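You operate a simulated robot arm through the tools that you are given. There is no shell and no other tool.

The job below is to be done with a simulated robot arm. You get a single attempt, and the scene is never put back.

Task
Push the purple hose end on the black valve block and torque its clamp screw.
Fine: use the key that the rating plate names, turn till it clicks, stand it back in its block.

Only the result counts: the job must be done as asked and must still hold three seconds after the hand-in. Knocking over, shifting, dropping, spilling or breaking anything else fails it.

Robot
A 5-joint arm with a two-finger parallel gripper, fixed in place. Base frame: the origin is at the foot of the arm, x ahead of it, y to its left, z up; the work surface is at about z = 0. Lengths are in m, angles in degrees, forces in N, time in s.
With the tool pointing down near the work surface it reaches from about 0.26 to 0.6 m from the base axis. Its first joint turns from -66.0 to 66.0 degrees. The tool tilts only in the upright plane through the base axis and itself; it spins freely about its own axis. Payload 1.57 kg.
The tool frame sits at the grasp point between the pads (the TCP): z along the fingers, y along the line on which they close. The tips reach 0.03 m beyond it. The gripper opens to 0.08 m. The fingers are 0.017 m wide and 0.012 m thick; the gripper's body (0.04 by 0.082 m) begins 0.08 m behind the TCP.
Orientation is told as [roll, pitch, yaw] about the base's x, y, z axes, in that order, counted from this pose: with the fingers straight down and closing along the base's y, the tool's x points along the base's -x, its y along +y and its z along -z.

Tools
- The arm moves only by the tool drive_tool. Its argument "steps" is a list of rows, each a list of 7 numbers: the opening in per cent of the stroke, from 0 (shut) to 100 (fully open), then the shift along the tool's x, y, z in m, then the turn, a rotation vector about the tool's x, y, z in degrees. In form: [[claw, tx, ty, tz, ax, ay, az], ...]. A call has 1 to 20 rows; each row shifts and turns the commanded pose from where the row before left it, along the tool's axes as they then stand. Each row takes 0.2 s and may step no farther than 0.05 m and 8.6 degrees from the row before; otherwise, or with a gripper value out of range, the whole call is refused. A pose out of reach is approached as far as the arm can. The call stops where the force on the tool passes 40 N (or 10 N more than at its start, if that is more) or the arm is blocked; 0.2 s more then pass. The fingers move at their own pace (about 0.153 m/s each) and stop on an object; they squeeze with about 28 N. The grip force told is the motor's: it shows also when the fingers shut on nothing. Time passes only in rows, and 0.2 s behind the last, so rows that do not move let the fingers close. The reply holds the time, the measured pose of the TCP, the force on the tool along the base axes, the opening and the grip force, in the units named above and with some noise, with the torque about the TCP (base axes, N m) and any sound that the robot's microphone picked up, and new pictures: "pictures" is both (left out), scene, wrist or none.
- Cameras (640 x 400 px; columns grow to the right, rows downward): "scene" is fixed at [0.0446, 0.3978, 0.5283]; the picture's right is [-0.70, -0.72, 0.00], its down [-0.38, 0.37, -0.85] and it looks along [0.61, -0.59, -0.53] (base axes); focal length 340 px, centre (320, 200). "wrist" rides on the gripper at [0.072, -0.007, -0.122] in the tool frame; the picture's right is [0.09, 1.00, 0.00], its down [-0.84, 0.08, -0.54] and it looks along [-0.54, 0.05, 0.84] (tool axes); focal length 238 px, centre (320, 200). There is no depth. A picture from a camera that has moved, and an enlarged one, comes with that camera's place and axes in the base frame and with its lens.
- zoom(camera, box): a new picture of the part [left, top, right, bottom] of that camera's present view, enlarged. The clock stands still meanwhile.
- finish_job(): hands the job in; it is judged then, once.

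Nothing tells you positions but the pictures and the camera data. Unless the task says otherwise, let go and move clear before handing in.

The tools are called as name(argument=value, ...) on one line, values as JSON. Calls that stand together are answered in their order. drive_tool: Moves the arm, as the interface text tells. Its arguments: {"type":"object","properties":{"steps":{"type":"array","items":{"type":"array","items":{"type":"number"}}},"pictures":{"type":"string","enum":["both","scene","wrist","none"]}},"required":["steps"]} The other tools are called the same way: zoom (camera, box) takes an enlarged picture of a part of a camera's view; finish_job () hands the job in.

At the start:

```text
t: 0.0
eef_pos: [0.3145, 0.2531, 0.3709]
tool_rot: [0.0, 0.0, 0.0]
contact_force: [-1.0, 0.5, -0.3]
moment: [0.0, -0.02, 0.01]
opening: 0.0801
gripper_force: 0.1
```

scene: 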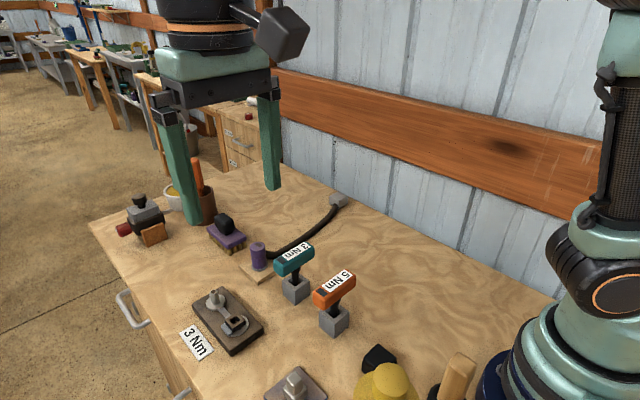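
wrist: 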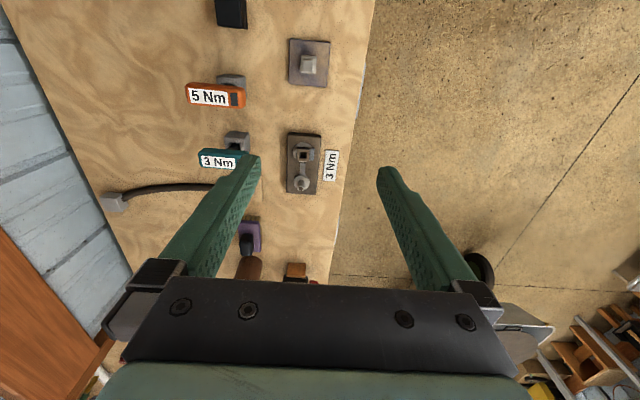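

I see a workbench with a valve plate labelled "3 Nm", two T-handled keys (teal "3 Nm", orange "5 Nm") in grey blocks, and a hose with a purple end. I will look closer before moving anything.

zoom(camera="scene", box=[180, 270, 340, 370])

zoom(camera="scene", box=[220, 180, 380, 280])

zoom(camera="scene", box=[250, 230, 410, 350])

zoom(camera="scene", box=[100, 160, 260, 270])

zoom(camera="wrist", box=[180, 120, 380, 240])

zoom(camera="scene", box=[240, 330, 500, 400])

```text
4.00 times, centred on (260, 320) of scene
camera zoom: at [0.0446, 0.3978, 0.5283], right [-0.7, -0.72, 0.0], down [-0.38, 0.37, -0.85], along [0.61, -0.59, -0.53], focal length 1361 px, centre (560, -280)
```

zoom: 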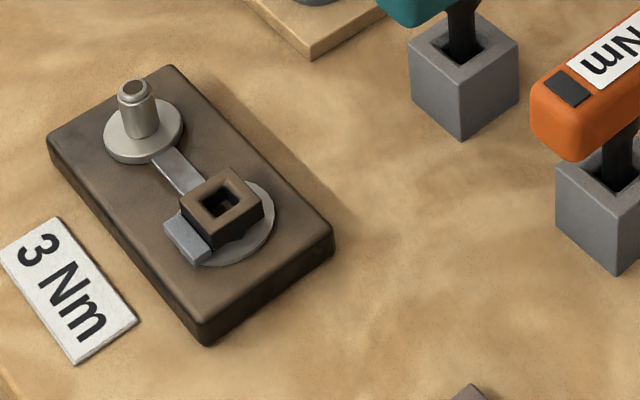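

```text
4.00 times, centred on (300, 230) of scene
camera zoom: at [0.0446, 0.3978, 0.5283], right [-0.7, -0.72, 0.0], down [-0.38, 0.37, -0.85], along [0.61, -0.59, -0.53], focal length 1361 px, centre (400, 80)
```

zoom: 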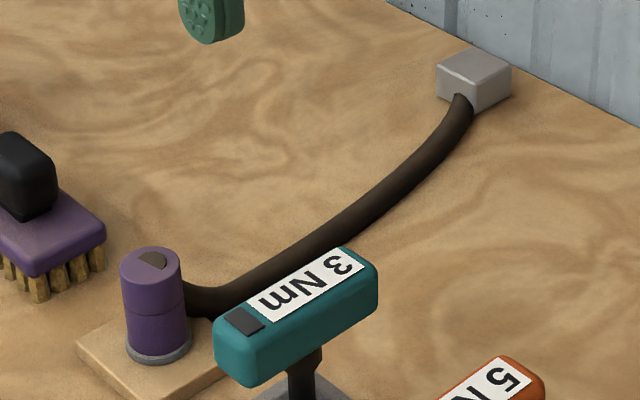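

```text
3.33 times, centred on (330, 290) of scene
camera zoom: at [0.0446, 0.3978, 0.5283], right [-0.7, -0.72, 0.0], down [-0.38, 0.37, -0.85], along [0.61, -0.59, -0.53], focal length 1134 px, centre (287, -100)
```

zoom: 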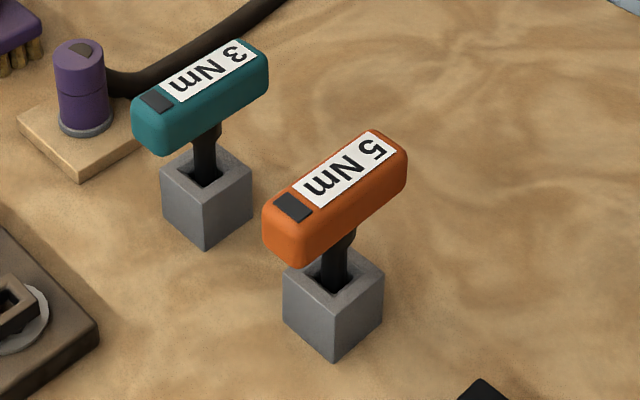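

```text
3.64 times, centred on (180, 215) of scene
camera zoom: at [0.0446, 0.3978, 0.5283], right [-0.7, -0.72, 0.0], down [-0.38, 0.37, -0.85], along [0.61, -0.59, -0.53], focal length 1238 px, centre (829, 146)
```

zoom: 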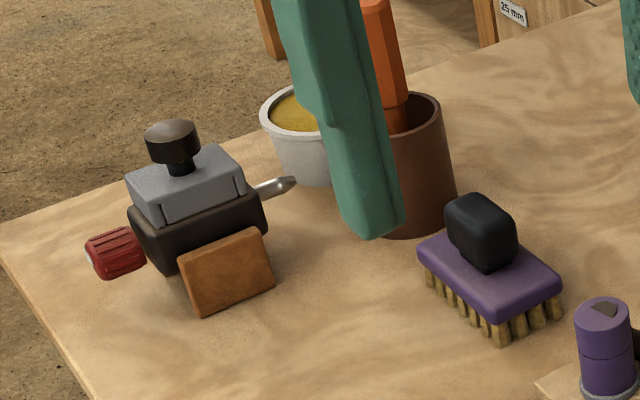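

```text
3.20 times, centred on (280, 180) of wrist
camera zoom: at [0.2409, 0.2479, 0.4926], right [-0.09, 1.0, 0.0], down [0.84, 0.08, 0.54], along [0.54, 0.05, -0.84], focal length 763 px, centre (448, 264)
```

zoom: 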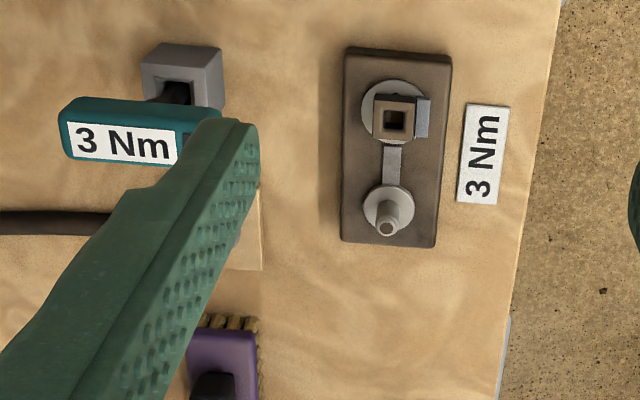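

```text
2.46 times, centred on (370, 365) of scene
camera zoom: at [0.0446, 0.3978, 0.5283], right [-0.7, -0.72, 0.0], down [-0.38, 0.37, -0.85], along [0.61, -0.59, -0.53], focal length 838 px, centre (197, -206)
```

zoom: 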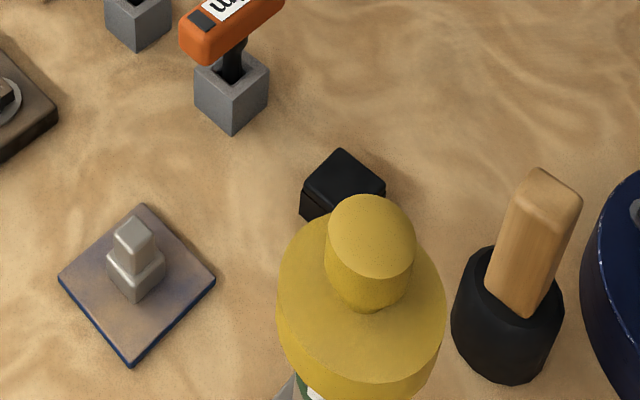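

The black plate near (0.50, 0.22) carries the spigot and clamp screw, with its "3 Nm" rating plate beside it. The teal 3 Nm key is near (0.42, 0.10) and the purple hose end is on a wooden rest beside it. I'll move to a survey pose above them.

drive_tool(steps=[[100, -0.0114, -0.0233, 0.025, 0, 0, 0], [100, -0.0114, -0.0233, 0.025, 0, 0, 0], [100, -0.0114, -0.0233, 0.025, 0, 0, 0], [100, -0.0114, -0.0233, 0.025, 0, 0, 0], [100, 0, 0, 0, 0, 0, 0]], pictures="both")

```text
t: 1.2
eef_pos: [0.36, 0.1594, 0.2696]
tool_rot: [0.0, 0.1, 0.0]
contact_force: [0.7, 0.2, -0.2]
moment: [0.0, 0.0, 0.0]
opening: 0.08
gripper_force: 0.1
camera wrist: at [0.2873, 0.1546, 0.3924], right [-0.09, 1.0, 0.0], down [0.84, 0.08, 0.54], along [0.54, 0.05, -0.84], focal length 238 px, centre (320, 200)
```

scene: 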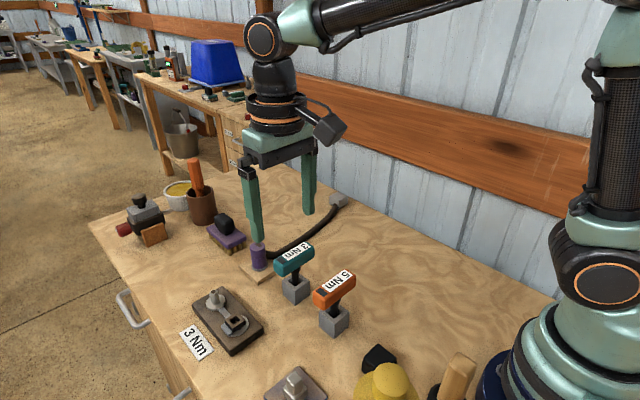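
wrist: 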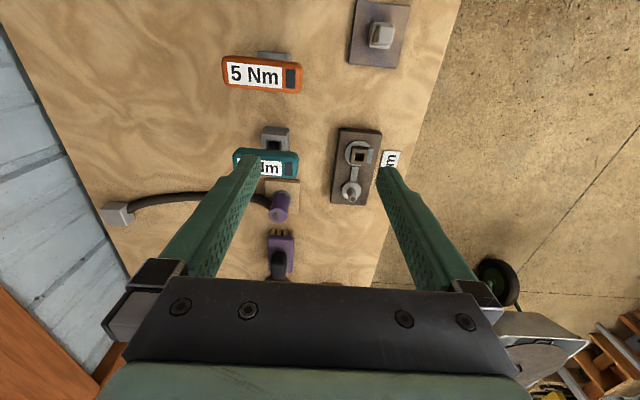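

The view now covers keys, valve plate and hose end. I'll zoom in for measurements.

zoom(camera="wrist", box=[310, 110, 430, 220])

zoom(camera="wrist", box=[210, 110, 330, 230])

zoom(camera="wrist", box=[200, 0, 440, 120])

zoom(camera="scene", box=[230, 220, 310, 300])

```text
3.64 times, centred on (370, 165) of wrist
camera zoom: at [0.2873, 0.1546, 0.3924], right [-0.09, 1.0, 0.0], down [0.84, 0.08, 0.54], along [0.54, 0.05, -0.84], focal length 867 px, centre (138, 327)
```

zoom: 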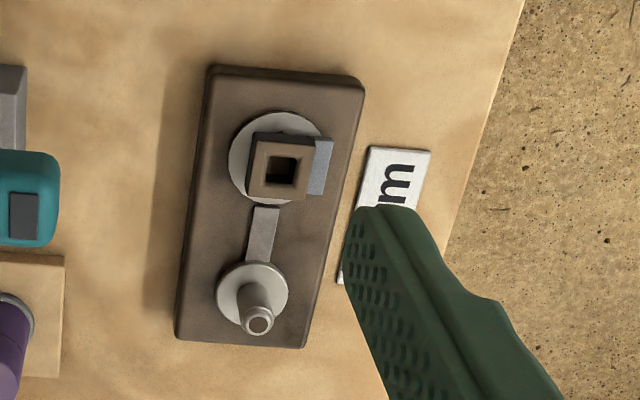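

```text
3.33 times, centred on (270, 170) of wrist
camera zoom: at [0.2873, 0.1546, 0.3924], right [-0.09, 1.0, 0.0], down [0.84, 0.08, 0.54], along [0.54, 0.05, -0.84], focal length 794 px, centre (487, 300)
```

zoom: 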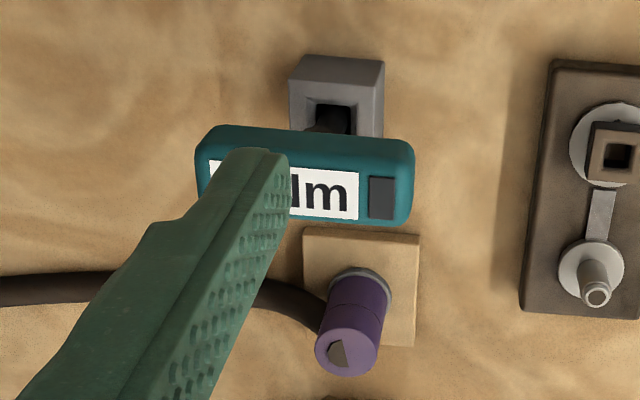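

```text
2.67 times, centred on (320, 60) of wrist
camera zoom: at [0.2873, 0.1546, 0.3924], right [-0.09, 1.0, 0.0], down [0.84, 0.08, 0.54], along [0.54, 0.05, -0.84], focal length 636 px, centre (320, 573)
```

zoom: 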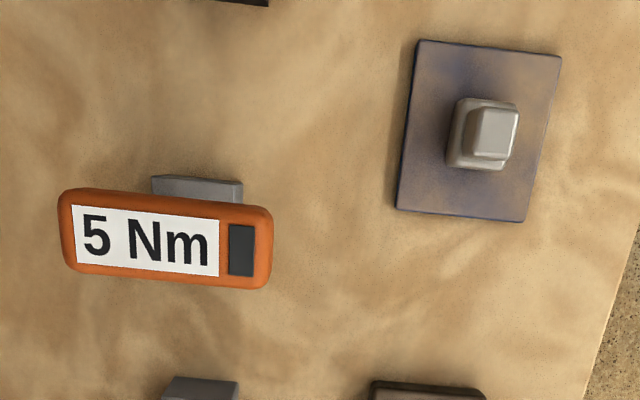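

```text
5.00 times, centred on (270, 260) of scene
camera zoom: at [0.0446, 0.3978, 0.5283], right [-0.7, -0.72, 0.0], down [-0.38, 0.37, -0.85], along [0.61, -0.59, -0.53], focal length 1702 px, centre (570, -100)
```

zoom: 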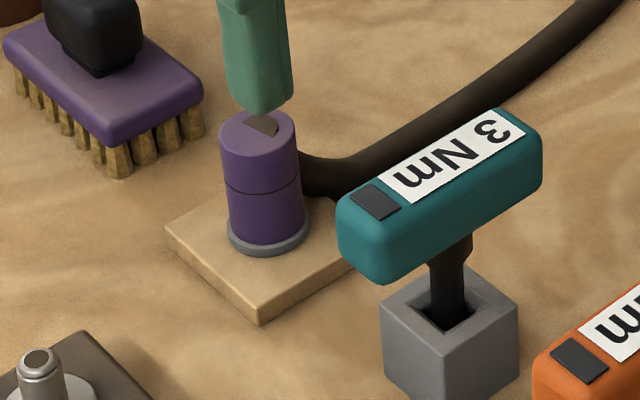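

I estimate the spigot axis near (0.497, 0.230), clamp screw near (0.427, 0.229), hose end near (0.532, 0.105) with top at z≈0.07, and the teal key's block near (0.424, 0.096). I'll spin the tool by 90° so the fingers close along base x, then move over the hose end.

drive_tool(steps=[[100, 0, 0, 0, 0, 0, 8.2], [100, 0, 0, 0, 0, 0, 8.2], [100, 0, 0, 0, 0, 0, 8.2], [100, 0, 0, 0, 0, 0, 8.2], [100, 0, 0, 0, 0, 0, 8.2], [100, 0, 0, 0, 0, 0, 8.2], [100, 0, 0, 0, 0, 0, 8.2], [100, 0, 0, 0, 0, 0, 8.2], [100, 0, 0, 0, 0, 0, 8.2], [100, 0, 0, 0, 0, 0, 8.2], [100, 0, 0, 0, 0, 0, 8.0], [100, 0, 0, 0, 0, 0, 0]], pictures="both")

```text
t: 3.8
eef_pos: [0.3596, 0.1607, 0.2704]
tool_rot: [0.1, 0.0, -90.1]
contact_force: [-0.3, -0.1, -0.6]
moment: [-0.01, -0.03, 0.02]
opening: 0.08
gripper_force: 0.0
camera wrist: at [0.352, 0.2333, 0.3924], right [1.0, 0.09, 0.0], down [0.08, -0.84, 0.54], along [0.05, -0.54, -0.84], focal length 238 px, centre (320, 200)
```

scene: 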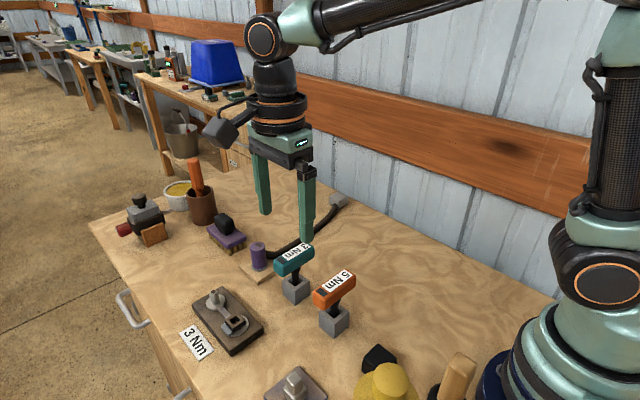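
wrist: 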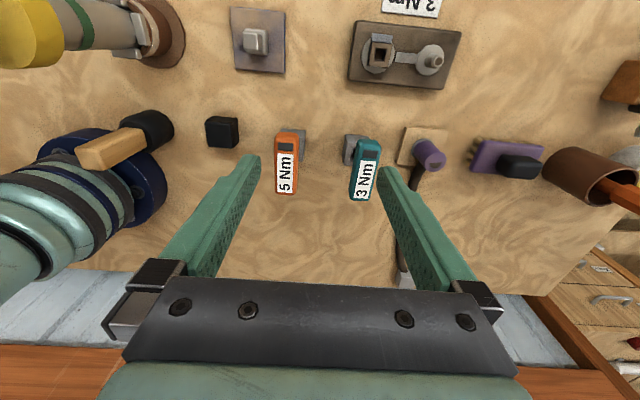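

The tool now closes along base x and the camera looks in from the +y side. I'll zoom for a second set of measurements.

zoom(camera="wrist", box=[340, 10, 470, 95])

zoom(camera="wrist", box=[330, 110, 460, 210])

zoom(camera="wrist", box=[380, 120, 480, 300])

```text
4.71 times, centred on (405, 52) of wrist
camera zoom: at [0.352, 0.2333, 0.3924], right [1.0, 0.09, 0.0], down [0.08, -0.84, 0.54], along [0.05, -0.54, -0.84], focal length 1122 px, centre (-80, 894)
```

zoom: 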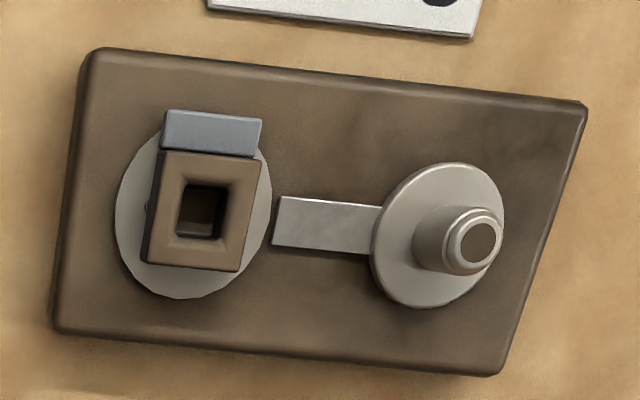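

```text
4.00 times, centred on (395, 160) of wrist
camera zoom: at [0.352, 0.2333, 0.3924], right [1.0, 0.09, 0.0], down [0.08, -0.84, 0.54], along [0.05, -0.54, -0.84], focal length 953 px, centre (20, 360)
```

zoom: 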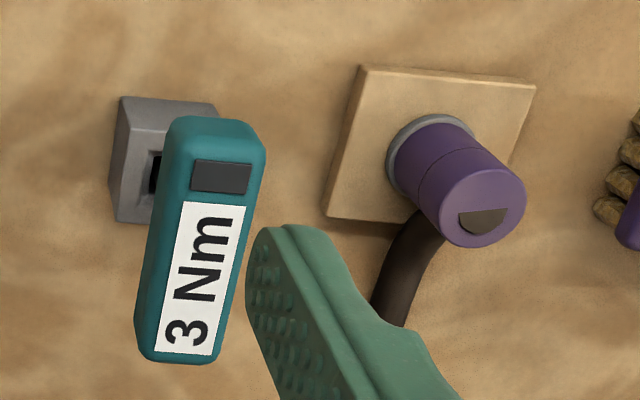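

```text
2.22 times, centred on (430, 210) of wrist
camera zoom: at [0.352, 0.2333, 0.3924], right [1.0, 0.09, 0.0], down [0.08, -0.84, 0.54], along [0.05, -0.54, -0.84], focal length 530 px, centre (76, 178)
```

zoom: 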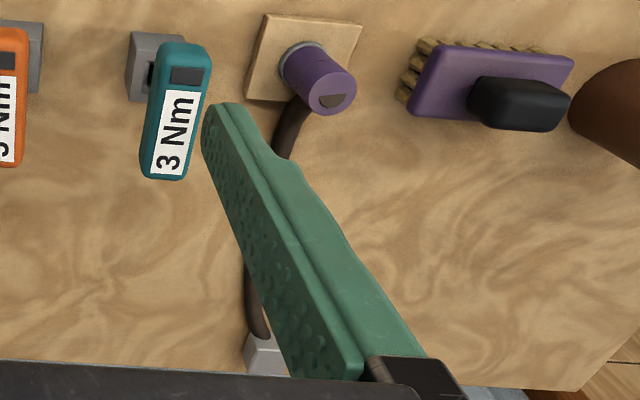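

The two views agree within a few mm. I'll move directly above the spigot for a close measurement.

drive_tool(steps=[[100, 0.0141, 0.0282, 0.022, 0, 0, 0], [100, 0.0141, 0.0282, 0.022, 0, 0, 0], [100, 0.0141, 0.0282, 0.022, 0, 0, 0], [100, 0.0141, 0.0282, 0.022, 0, 0, 0], [100, 0.0141, 0.0282, 0.022, 0, 0, 0], [100, 0, 0, 0, 0, 0, 0]], pictures="both")

zoom(camera="wrist", box=[160, 50, 400, 200])

```text
t: 5.2
eef_pos: [0.4995, 0.2322, 0.161]
tool_rot: [0.0, 0.0, -90.0]
contact_force: [0.3, 0.9, -0.1]
moment: [-0.05, 0.0, -0.01]
opening: 0.0801
gripper_force: 0.1
camera wrist: at [0.4923, 0.3037, 0.2826], right [1.0, 0.09, 0.0], down [0.08, -0.84, 0.54], along [0.05, -0.54, -0.84], focal length 238 px, centre (320, 200)
```

scene: 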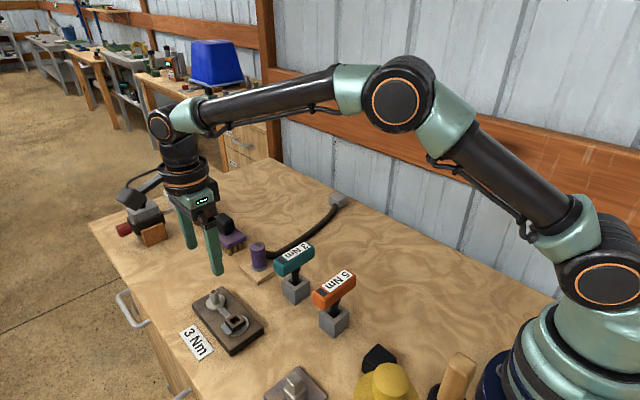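
wrist: 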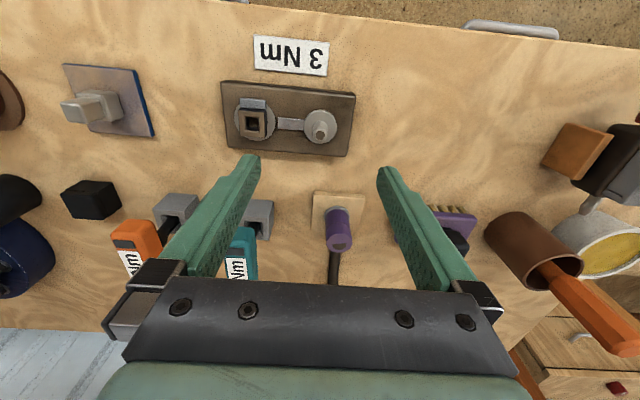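

```text
2.67 times, centred on (280, 125) of wrist
camera zoom: at [0.4923, 0.3037, 0.2826], right [1.0, 0.09, 0.0], down [0.08, -0.84, 0.54], along [0.05, -0.54, -0.84], focal length 636 px, centre (427, 400)
```

zoom: 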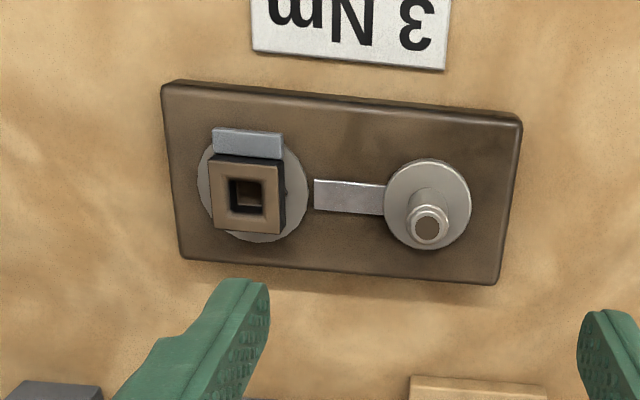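

Spigot measures at about (0.4995, 0.231), top near z≈0.05. Next I'll hover over the purple hose end at the same height.

drive_tool(steps=[[100, -0.042, 0.0107, 0, 0, 0, 0], [100, -0.042, 0.0107, 0, 0, 0, 0], [100, -0.042, 0.0106, 0, 0, 0, 0], [100, 0, 0, 0, 0, 0, 0]], pictures="both")

zoom(camera="wrist", box=[220, 50, 420, 200])

zoom(camera="scene", box=[220, 190, 320, 290])

```text
t: 6.2
eef_pos: [0.5317, 0.1043, 0.1601]
tool_rot: [0.1, 0.0, -90.0]
contact_force: [-0.5, -0.1, -0.1]
moment: [-0.02, -0.02, -0.02]
opening: 0.0801
gripper_force: 0.1
camera wrist: at [0.5238, 0.177, 0.2819], right [1.0, 0.09, 0.0], down [0.08, -0.84, 0.54], along [0.05, -0.54, -0.84], focal length 238 px, centre (320, 200)
```

scene: 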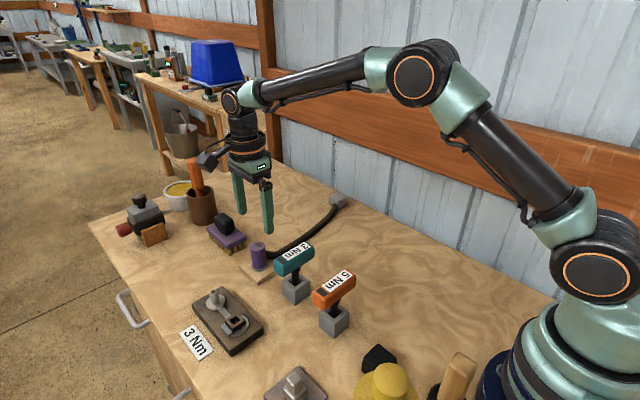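
wrist: 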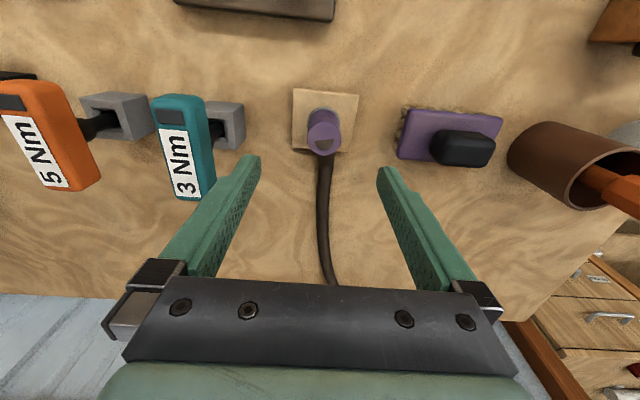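

```text
2.67 times, centred on (320, 125) of wrist
camera zoom: at [0.5238, 0.177, 0.2819], right [1.0, 0.09, 0.0], down [0.08, -0.84, 0.54], along [0.05, -0.54, -0.84], focal length 636 px, centre (320, 400)
```

zoom: 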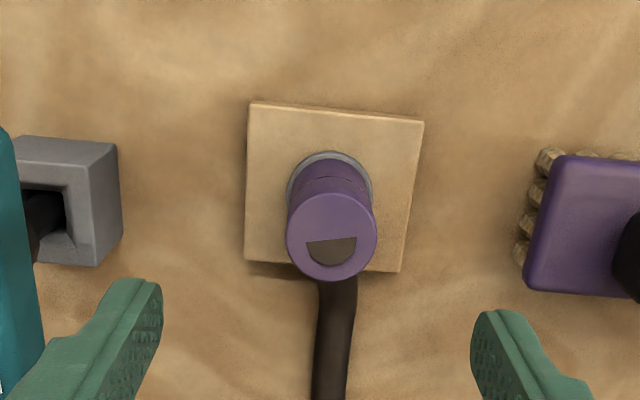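

```text
4.00 times, centred on (270, 240) of scene
camera zoom: at [0.0446, 0.3978, 0.5283], right [-0.7, -0.72, 0.0], down [-0.38, 0.37, -0.85], along [0.61, -0.59, -0.53], focal length 1361 px, centre (520, 40)
```

zoom: 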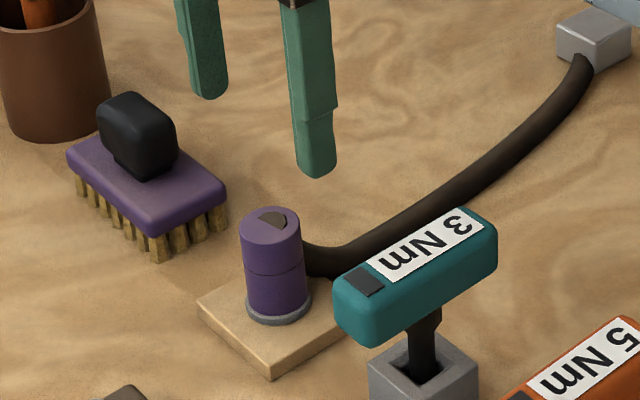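

The hose end's axis is about 4 mm further in x than the tool, at roughly (0.5345, 0.1058). I'll correct, narrow the fingers a little, and descend around it with the tips staying above the wooden rest.

drive_tool(steps=[[75, 0.0008, 0.004, 0.02, 0, 0, 0], [75, 0, 0, 0.03, 0, 0, 0], [75, 0, 0, 0.03, 0, 0, 0], [75, 0, 0, 0, 0, 0, 0]], pictures="both")

zoom(camera="wrist", box=[220, 80, 420, 220])

zoom(camera="scene", box=[210, 200, 310, 290])

```text
t: 7.2
eef_pos: [0.5372, 0.1055, 0.0799]
tool_rot: [0.0, 0.0, -90.0]
contact_force: [0.3, 0.2, 0.2]
moment: [-0.05, 0.01, 0.01]
opening: 0.0601
gripper_force: 0.1
camera wrist: at [0.5292, 0.1778, 0.2025], right [1.0, 0.09, 0.0], down [0.08, -0.84, 0.54], along [0.05, -0.54, -0.84], focal length 238 px, centre (320, 200)
```

scene: 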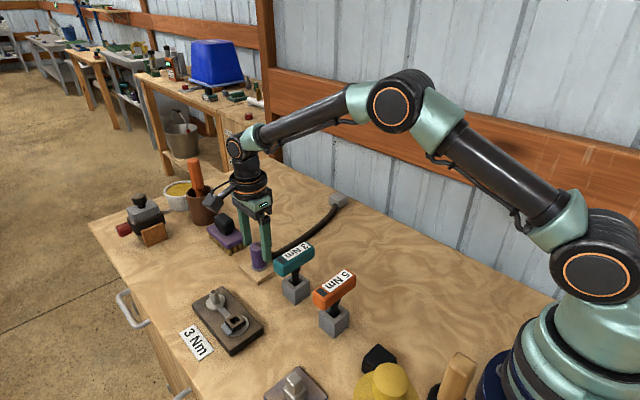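
wrist: 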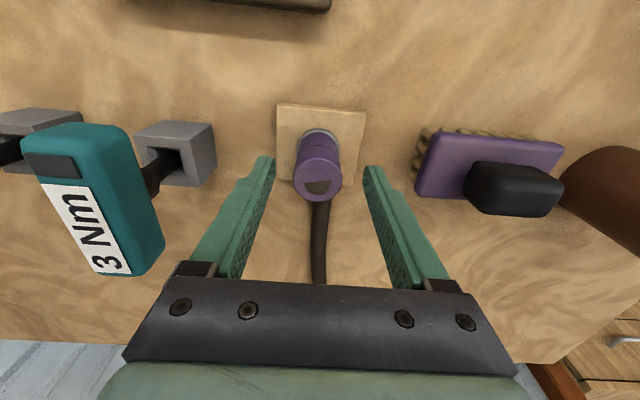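

```text
2.86 times, centred on (320, 150) of wrist
camera zoom: at [0.5292, 0.1778, 0.2025], right [1.0, 0.09, 0.0], down [0.08, -0.84, 0.54], along [0.05, -0.54, -0.84], focal length 681 px, centre (320, 343)
```

zoom: 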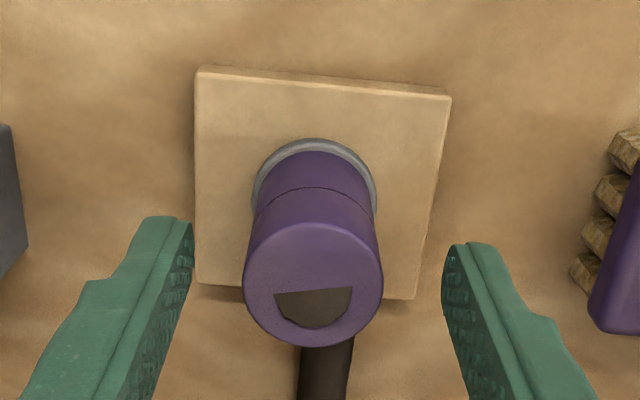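

```text
4.44 times, centred on (260, 245) of scene
camera zoom: at [0.0446, 0.3978, 0.5283], right [-0.7, -0.72, 0.0], down [-0.38, 0.37, -0.85], along [0.61, -0.59, -0.53], focal length 1512 px, centre (587, 0)
```

zoom: 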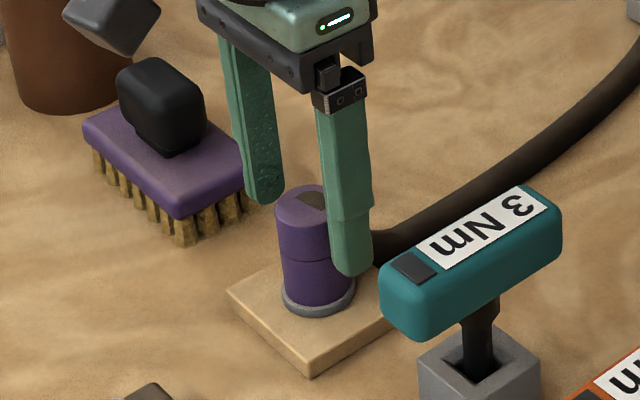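

Hose end axis is ~1.3 mm towards −x from the tool axis; I'll correct that, go down 25 mm and close.

drive_tool(steps=[[75, 0, -0.0013, 0.0125, 0, 0, 0], [75, 0, 0, 0.0125, 0, 0, 0], [75, 0, 0, 0, 0, 0, 0]], pictures="wrist")

zoom(camera="wrist", box=[220, 80, 420, 240])

zoom(camera="scene", box=[210, 200, 310, 290])

```text
t: 8.0
eef_pos: [0.5352, 0.106, 0.0553]
tool_rot: [-0.1, 0.0, -89.9]
contact_force: [0.2, -0.8, -0.1]
moment: [-0.03, -0.03, 0.0]
opening: 0.06
gripper_force: 0.1
camera wrist: at [0.5274, 0.1781, 0.1776], right [1.0, 0.09, 0.0], down [0.08, -0.84, 0.54], along [0.05, -0.54, -0.84], focal length 238 px, centre (320, 200)
```

wrist: 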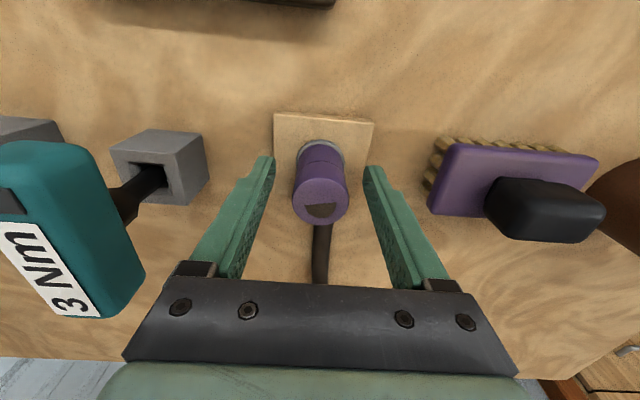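

```text
2.50 times, centred on (320, 160) of wrist
camera zoom: at [0.5274, 0.1781, 0.1776], right [1.0, 0.09, 0.0], down [0.08, -0.84, 0.54], along [0.05, -0.54, -0.84], focal length 596 px, centre (320, 300)
```

zoom: 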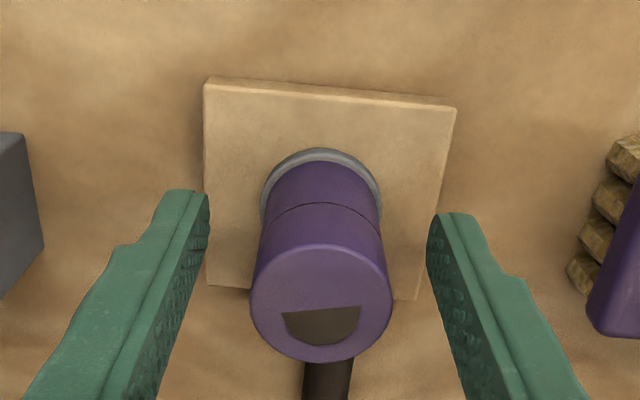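

```text
4.44 times, centred on (260, 245) of scene
camera zoom: at [0.0446, 0.3978, 0.5283], right [-0.7, -0.72, 0.0], down [-0.38, 0.37, -0.85], along [0.61, -0.59, -0.53], focal length 1512 px, centre (587, 0)
```

zoom: 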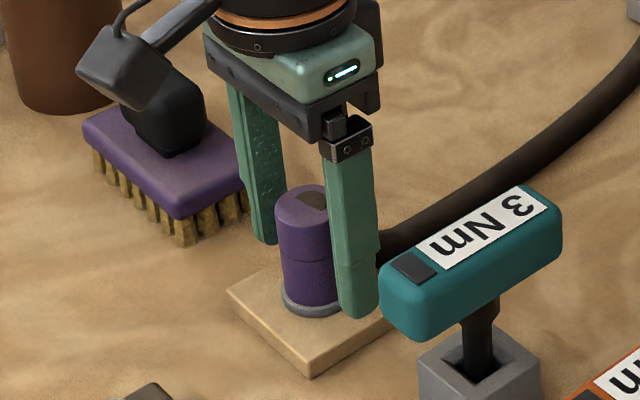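

The hose end sits centred between the fingers. Closing the gripper on it now.

drive_tool(steps=[[30, 0, 0, 0, 0, 0, 0], [0, 0, 0, 0, 0, 0, 0], [0, 0, 0, 0, 0, 0, 0], [0, 0, 0, 0, 0, 0, 0]], pictures="wrist")

```text
t: 9.0
eef_pos: [0.5352, 0.106, 0.0552]
tool_rot: [0.0, 0.0, -89.9]
contact_force: [0.4, -0.7, 0.5]
moment: [0.02, -0.04, 0.01]
opening: 0.0309
gripper_force: 27.6
camera wrist: at [0.5274, 0.1781, 0.1779], right [1.0, 0.09, 0.0], down [0.08, -0.84, 0.54], along [0.05, -0.54, -0.84], focal length 238 px, centre (320, 200)
```

wrist: 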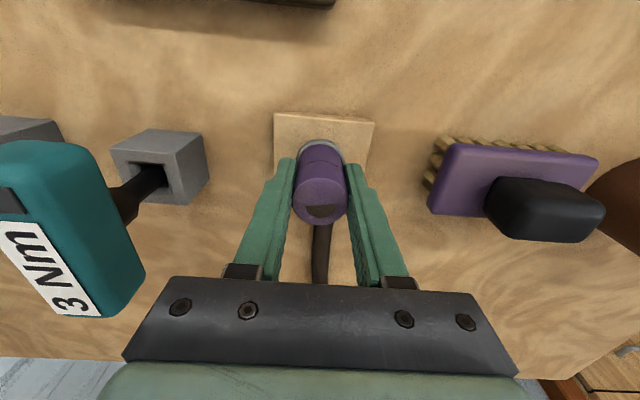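

Gripped at 31 mm width with 27.6 N. I'll lift straight up about 6 cm and watch the force and the hose.

drive_tool(steps=[[0, 0, 0, -0.01, 0, 0, 0], [0, 0, 0, -0.015, 0, 0, 0], [0, 0, 0, -0.02, 0, 0, 0], [0, 0, 0, -0.02, 0, 0, 0], [0, 0, 0, 0, 0, 0, 0]], pictures="both")

zoom(camera="scene", box=[200, 160, 360, 290])

zoom(camera="wrist", box=[220, 80, 420, 280])

```text
t: 10.2
eef_pos: [0.5348, 0.105, 0.1214]
tool_rot: [0.0, -0.1, -90.0]
contact_force: [0.6, -0.3, -0.5]
moment: [-0.02, 0.03, -0.05]
opening: 0.0305
gripper_force: 28.5
camera wrist: at [0.5275, 0.1779, 0.2431], right [1.0, 0.09, 0.0], down [0.08, -0.84, 0.54], along [0.05, -0.54, -0.84], focal length 238 px, centre (320, 200)
```

scene: 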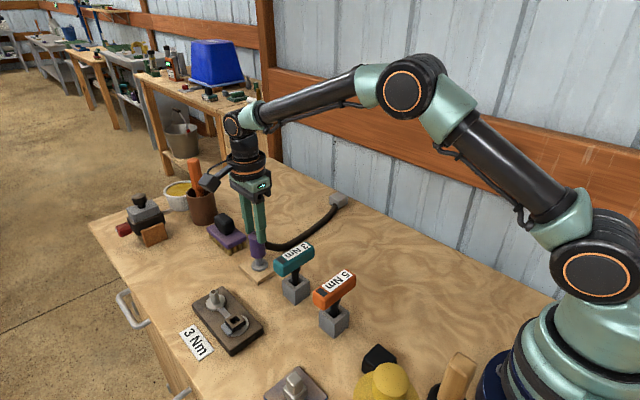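
wrist: 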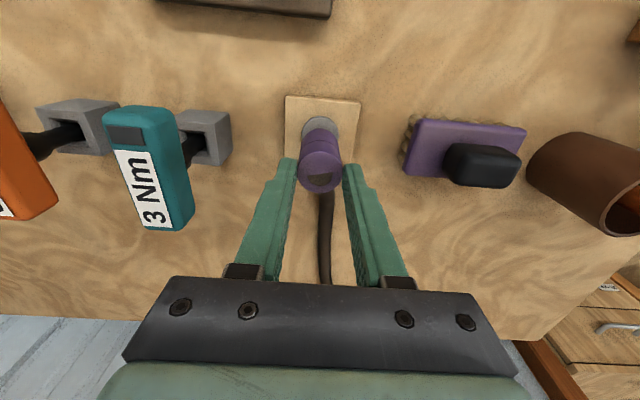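

```text
3.08 times, centred on (280, 225) of scene
camera zoom: at [0.0446, 0.3978, 0.5283], right [-0.7, -0.72, 0.0], down [-0.38, 0.37, -0.85], along [0.61, -0.59, -0.53], focal length 1047 px, centre (443, 123)
```

zoom: 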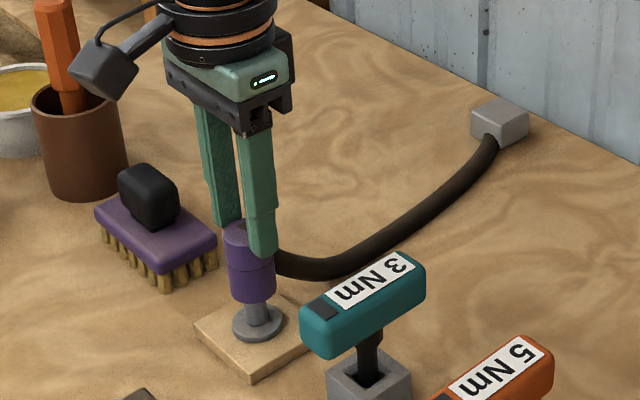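

```text
2.00 times, centred on (320, 180) of wrist
camera zoom: at [0.5275, 0.1779, 0.2431], right [1.0, 0.09, 0.0], down [0.08, -0.84, 0.54], along [0.05, -0.54, -0.84], focal length 477 px, centre (320, 240)
```

zoom: 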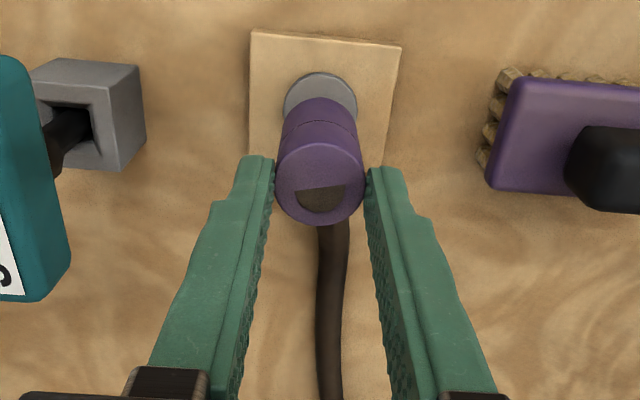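

The hose end came up, but it slid down in the fingers while coming off its peg. I'll inspect closely before deciding whether to regrip.

zoom(camera="scene", box=[235, 215, 285, 285])

zoom(camera="wrist", box=[280, 100, 360, 200])

```text
5.71 times, centred on (260, 250) of scene
camera zoom: at [0.0446, 0.3978, 0.5283], right [-0.7, -0.72, 0.0], down [-0.38, 0.37, -0.85], along [0.61, -0.59, -0.53], focal length 1945 px, centre (663, -86)
```

zoom: 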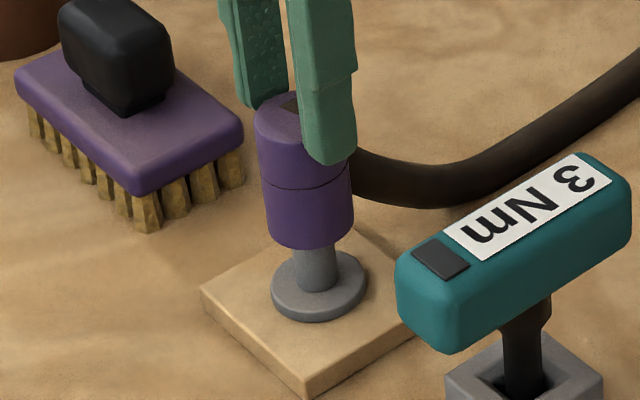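

```text
4.00 times, centred on (320, 150) of wrist
camera zoom: at [0.5275, 0.1779, 0.2431], right [1.0, 0.09, 0.0], down [0.08, -0.84, 0.54], along [0.05, -0.54, -0.84], focal length 953 px, centre (320, 400)
```

zoom: 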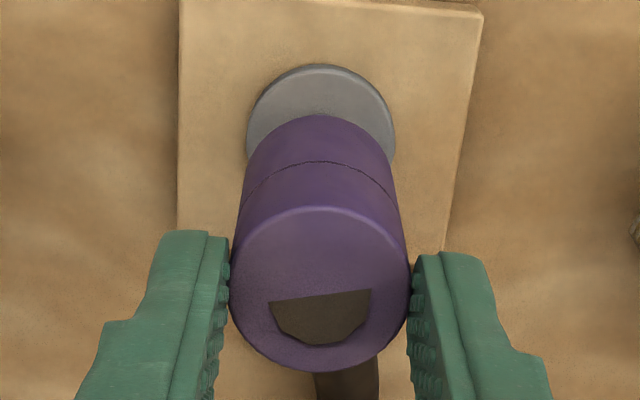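

The hose end is raised roughly 25–33 mm, still over its peg, with the fingers holding only its top 8 mm. I'll lower it back straight down slowly, so I can regrip deeper and pull more gently.

drive_tool(steps=[[0, 0, 0, 0.004, 0, 0, 0], [0, 0, 0, 0.004, 0, 0, 0], [0, 0, 0, 0.004, 0, 0, 0], [0, 0, 0, 0.004, 0, 0, 0], [0, 0, 0, 0.004, 0, 0, 0], [0, 0, 0, 0.004, 0, 0, 0]], pictures="wrist")

zoom(camera="scene", box=[235, 215, 285, 285])

zoom(camera="wrist", box=[280, 100, 360, 200])

```text
t: 11.6
eef_pos: [0.5356, 0.1068, 0.0962]
tool_rot: [0.0, 0.0, -89.9]
contact_force: [0.4, -0.2, 0.0]
moment: [0.0, 0.01, 0.03]
opening: 0.0303
gripper_force: 28.1
camera wrist: at [0.5272, 0.1787, 0.2188], right [1.0, 0.09, 0.0], down [0.08, -0.84, 0.54], along [0.05, -0.54, -0.84], focal length 238 px, centre (320, 200)
```

wrist: 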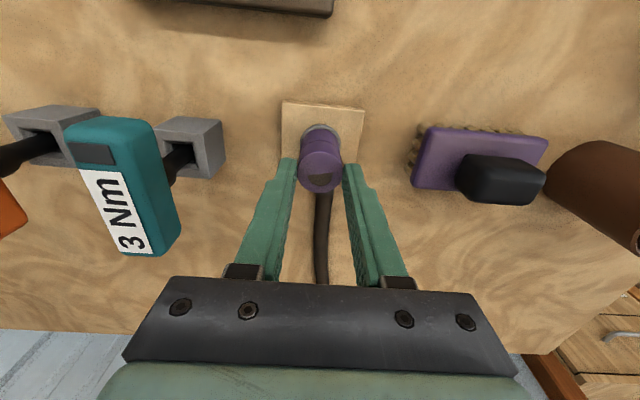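

```text
5.71 times, centred on (260, 250) of scene
camera zoom: at [0.0446, 0.3978, 0.5283], right [-0.7, -0.72, 0.0], down [-0.38, 0.37, -0.85], along [0.61, -0.59, -0.53], focal length 1945 px, centre (663, -86)
```

zoom: 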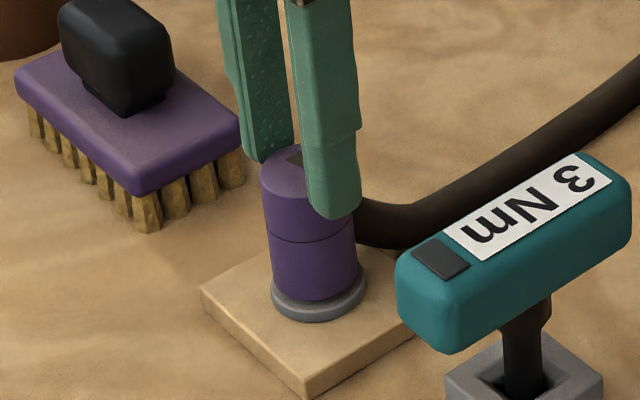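

```text
4.00 times, centred on (320, 150) of wrist
camera zoom: at [0.5272, 0.1787, 0.2188], right [1.0, 0.09, 0.0], down [0.08, -0.84, 0.54], along [0.05, -0.54, -0.84], focal length 953 px, centre (320, 400)
```

zoom: 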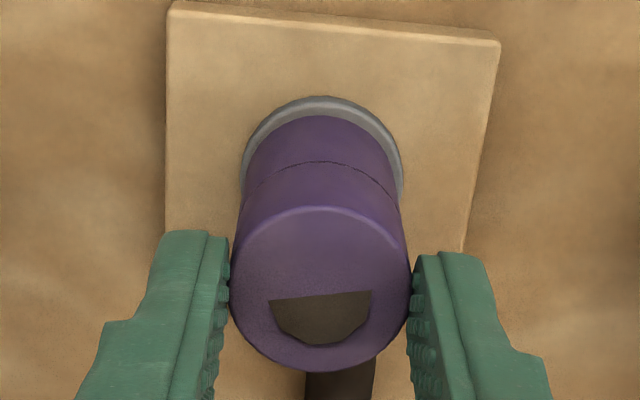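

It moved with the fingers without slipping and is almost seated again. I'll lower the remaining ~8 mm, release, go deeper, and regrip.

drive_tool(steps=[[0, 0, 0, 0.004, 0, 0, 0], [0, 0, 0, 0.004, 0, 0, 0], [0, 0, 0, 0, 0, 0, 0], [50, 0, 0, 0, 0, 0, 0], [70, 0, 0, 0, 0, 0, 0], [70, 0, 0, 0, 0, 0, 0]], pictures="wrist")

zoom(camera="scene", box=[235, 215, 285, 285])

zoom(camera="wrist", box=[260, 100, 380, 220])

```text
t: 13.0
eef_pos: [0.5347, 0.1067, 0.088]
tool_rot: [0.0, 0.0, -90.0]
contact_force: [0.6, -0.5, -0.3]
moment: [-0.03, 0.01, 0.0]
opening: 0.0559
gripper_force: 0.0
camera wrist: at [0.5273, 0.1789, 0.2104], right [1.0, 0.09, 0.0], down [0.08, -0.84, 0.54], along [0.05, -0.54, -0.84], focal length 238 px, centre (320, 200)
```

wrist: 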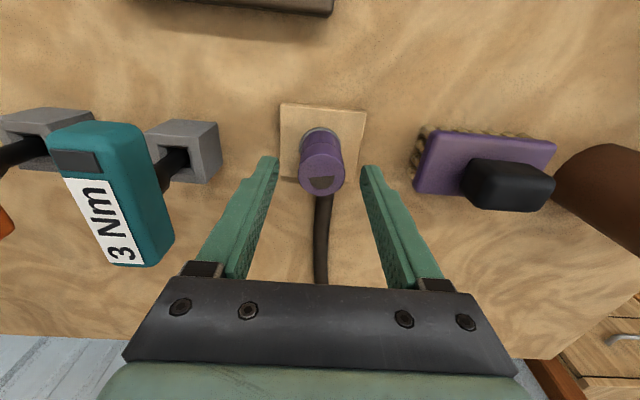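

```text
5.71 times, centred on (260, 250) of scene
camera zoom: at [0.0446, 0.3978, 0.5283], right [-0.7, -0.72, 0.0], down [-0.38, 0.37, -0.85], along [0.61, -0.59, -0.53], focal length 1945 px, centre (663, -86)
```

zoom: 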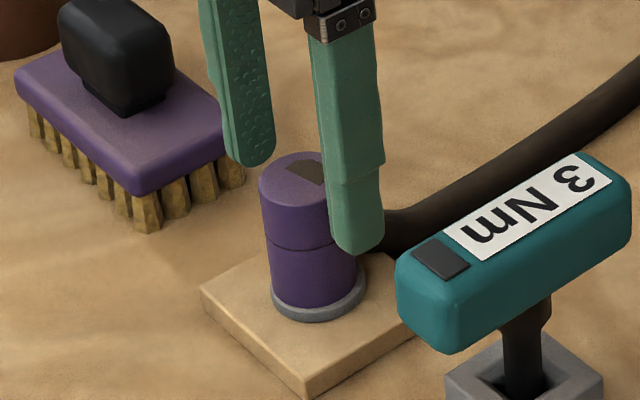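

```text
3.33 times, centred on (320, 160) of wrist
camera zoom: at [0.5273, 0.1789, 0.2104], right [1.0, 0.09, 0.0], down [0.08, -0.84, 0.54], along [0.05, -0.54, -0.84], focal length 794 px, centre (320, 333)
```

zoom: 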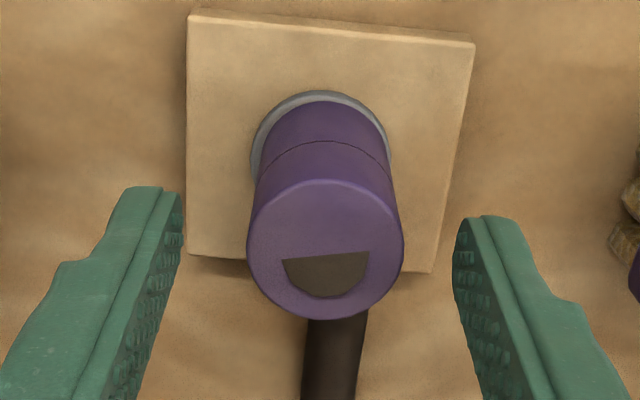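

It's seated again and upright. I'll go down to grip it deeper, close, and lift much more slowly.

drive_tool(steps=[[70, 0, 0.001, 0.012, 0, 0, 0], [70, 0, 0, 0.012, 0, 0, 0], [70, 0, 0, 0.012, 0, 0, 0], [40, 0, 0, 0, 0, 0, 0], [0, 0, 0, 0, 0, 0, 0], [0, 0, 0, 0, 0, 0, 0], [0, 0, 0, 0, 0, 0, 0]], pictures="wrist")

drive_tool(steps=[[0, 0, 0, -0.001, 0, 0, 0], [0, 0, 0, -0.001, 0, 0, 0], [0, 0, 0, -0.001, 0, 0, 0], [0, 0, 0, -0.001, 0, 0, 0], [0, 0, 0, -0.001, 0, 0, 0]], pictures="wrist")

zoom(camera="wrist", box=[260, 100, 380, 240])

zoom(camera="scene", box=[235, 215, 285, 285])

```text
t: 14.6
eef_pos: [0.5371, 0.1067, 0.0516]
tool_rot: [0.0, -0.1, -90.0]
contact_force: [-0.6, -0.9, 0.6]
moment: [0.02, 0.0, -0.01]
opening: 0.031
gripper_force: 28.0
camera wrist: at [0.5284, 0.1784, 0.1744], right [1.0, 0.09, 0.0], down [0.08, -0.84, 0.54], along [0.05, -0.54, -0.84], focal length 238 px, centre (320, 200)
```

wrist: 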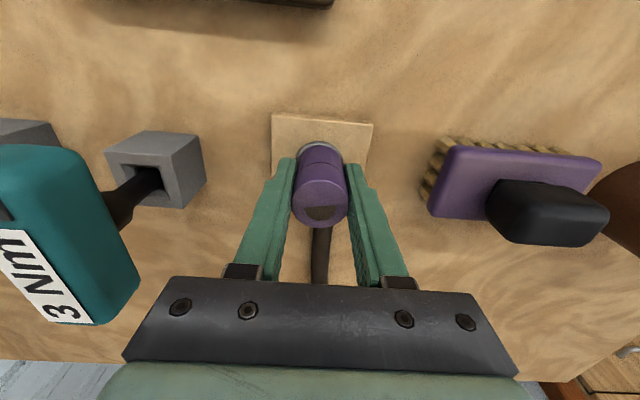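

```text
t: 15.8
eef_pos: [0.5354, 0.1064, 0.0571]
tool_rot: [0.0, 0.2, -90.0]
contact_force: [-0.2, -2.4, -1.5]
moment: [-0.09, -0.03, 0.01]
opening: 0.031
gripper_force: 28.4
camera wrist: at [0.5284, 0.1785, 0.1796], right [1.0, 0.09, 0.0], down [0.08, -0.84, 0.54], along [0.05, -0.54, -0.84], focal length 238 px, centre (320, 200)
```

wrist: 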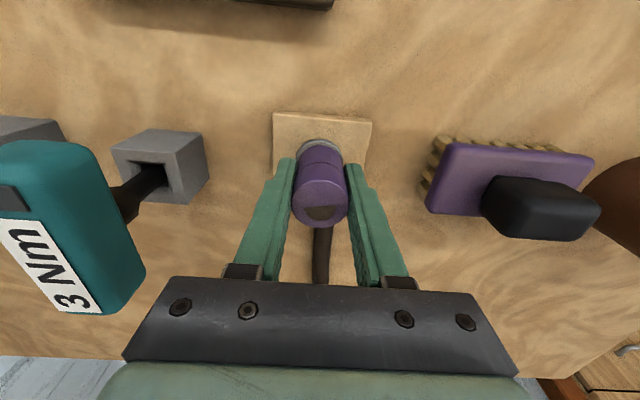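

```text
2.86 times, centred on (320, 170) of wrist
camera zoom: at [0.5284, 0.1785, 0.1796], right [1.0, 0.09, 0.0], down [0.08, -0.84, 0.54], along [0.05, -0.54, -0.84], focal length 681 px, centre (320, 286)
```

zoom: 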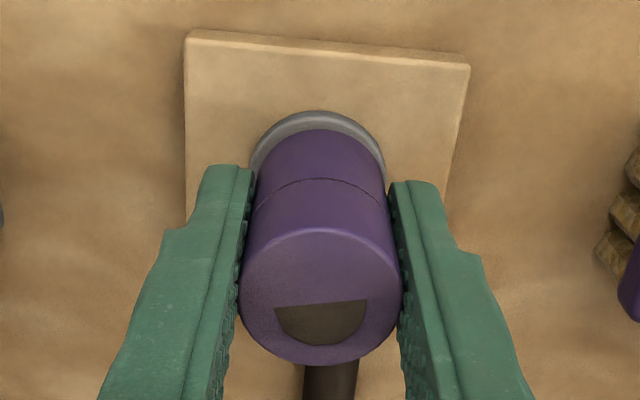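

```text
5.71 times, centred on (260, 250) of scene
camera zoom: at [0.0446, 0.3978, 0.5283], right [-0.7, -0.72, 0.0], down [-0.38, 0.37, -0.85], along [0.61, -0.59, -0.53], focal length 1945 px, centre (663, -86)
```

zoom: 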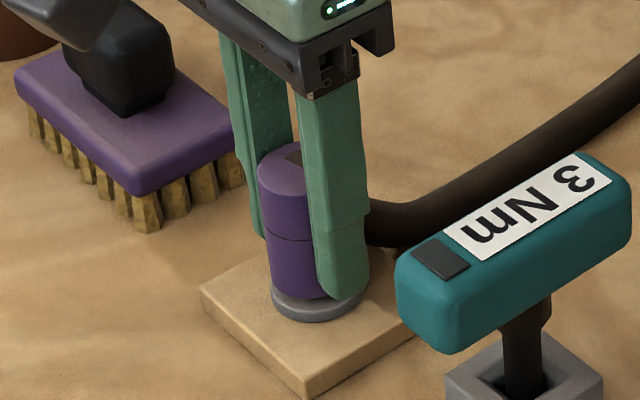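

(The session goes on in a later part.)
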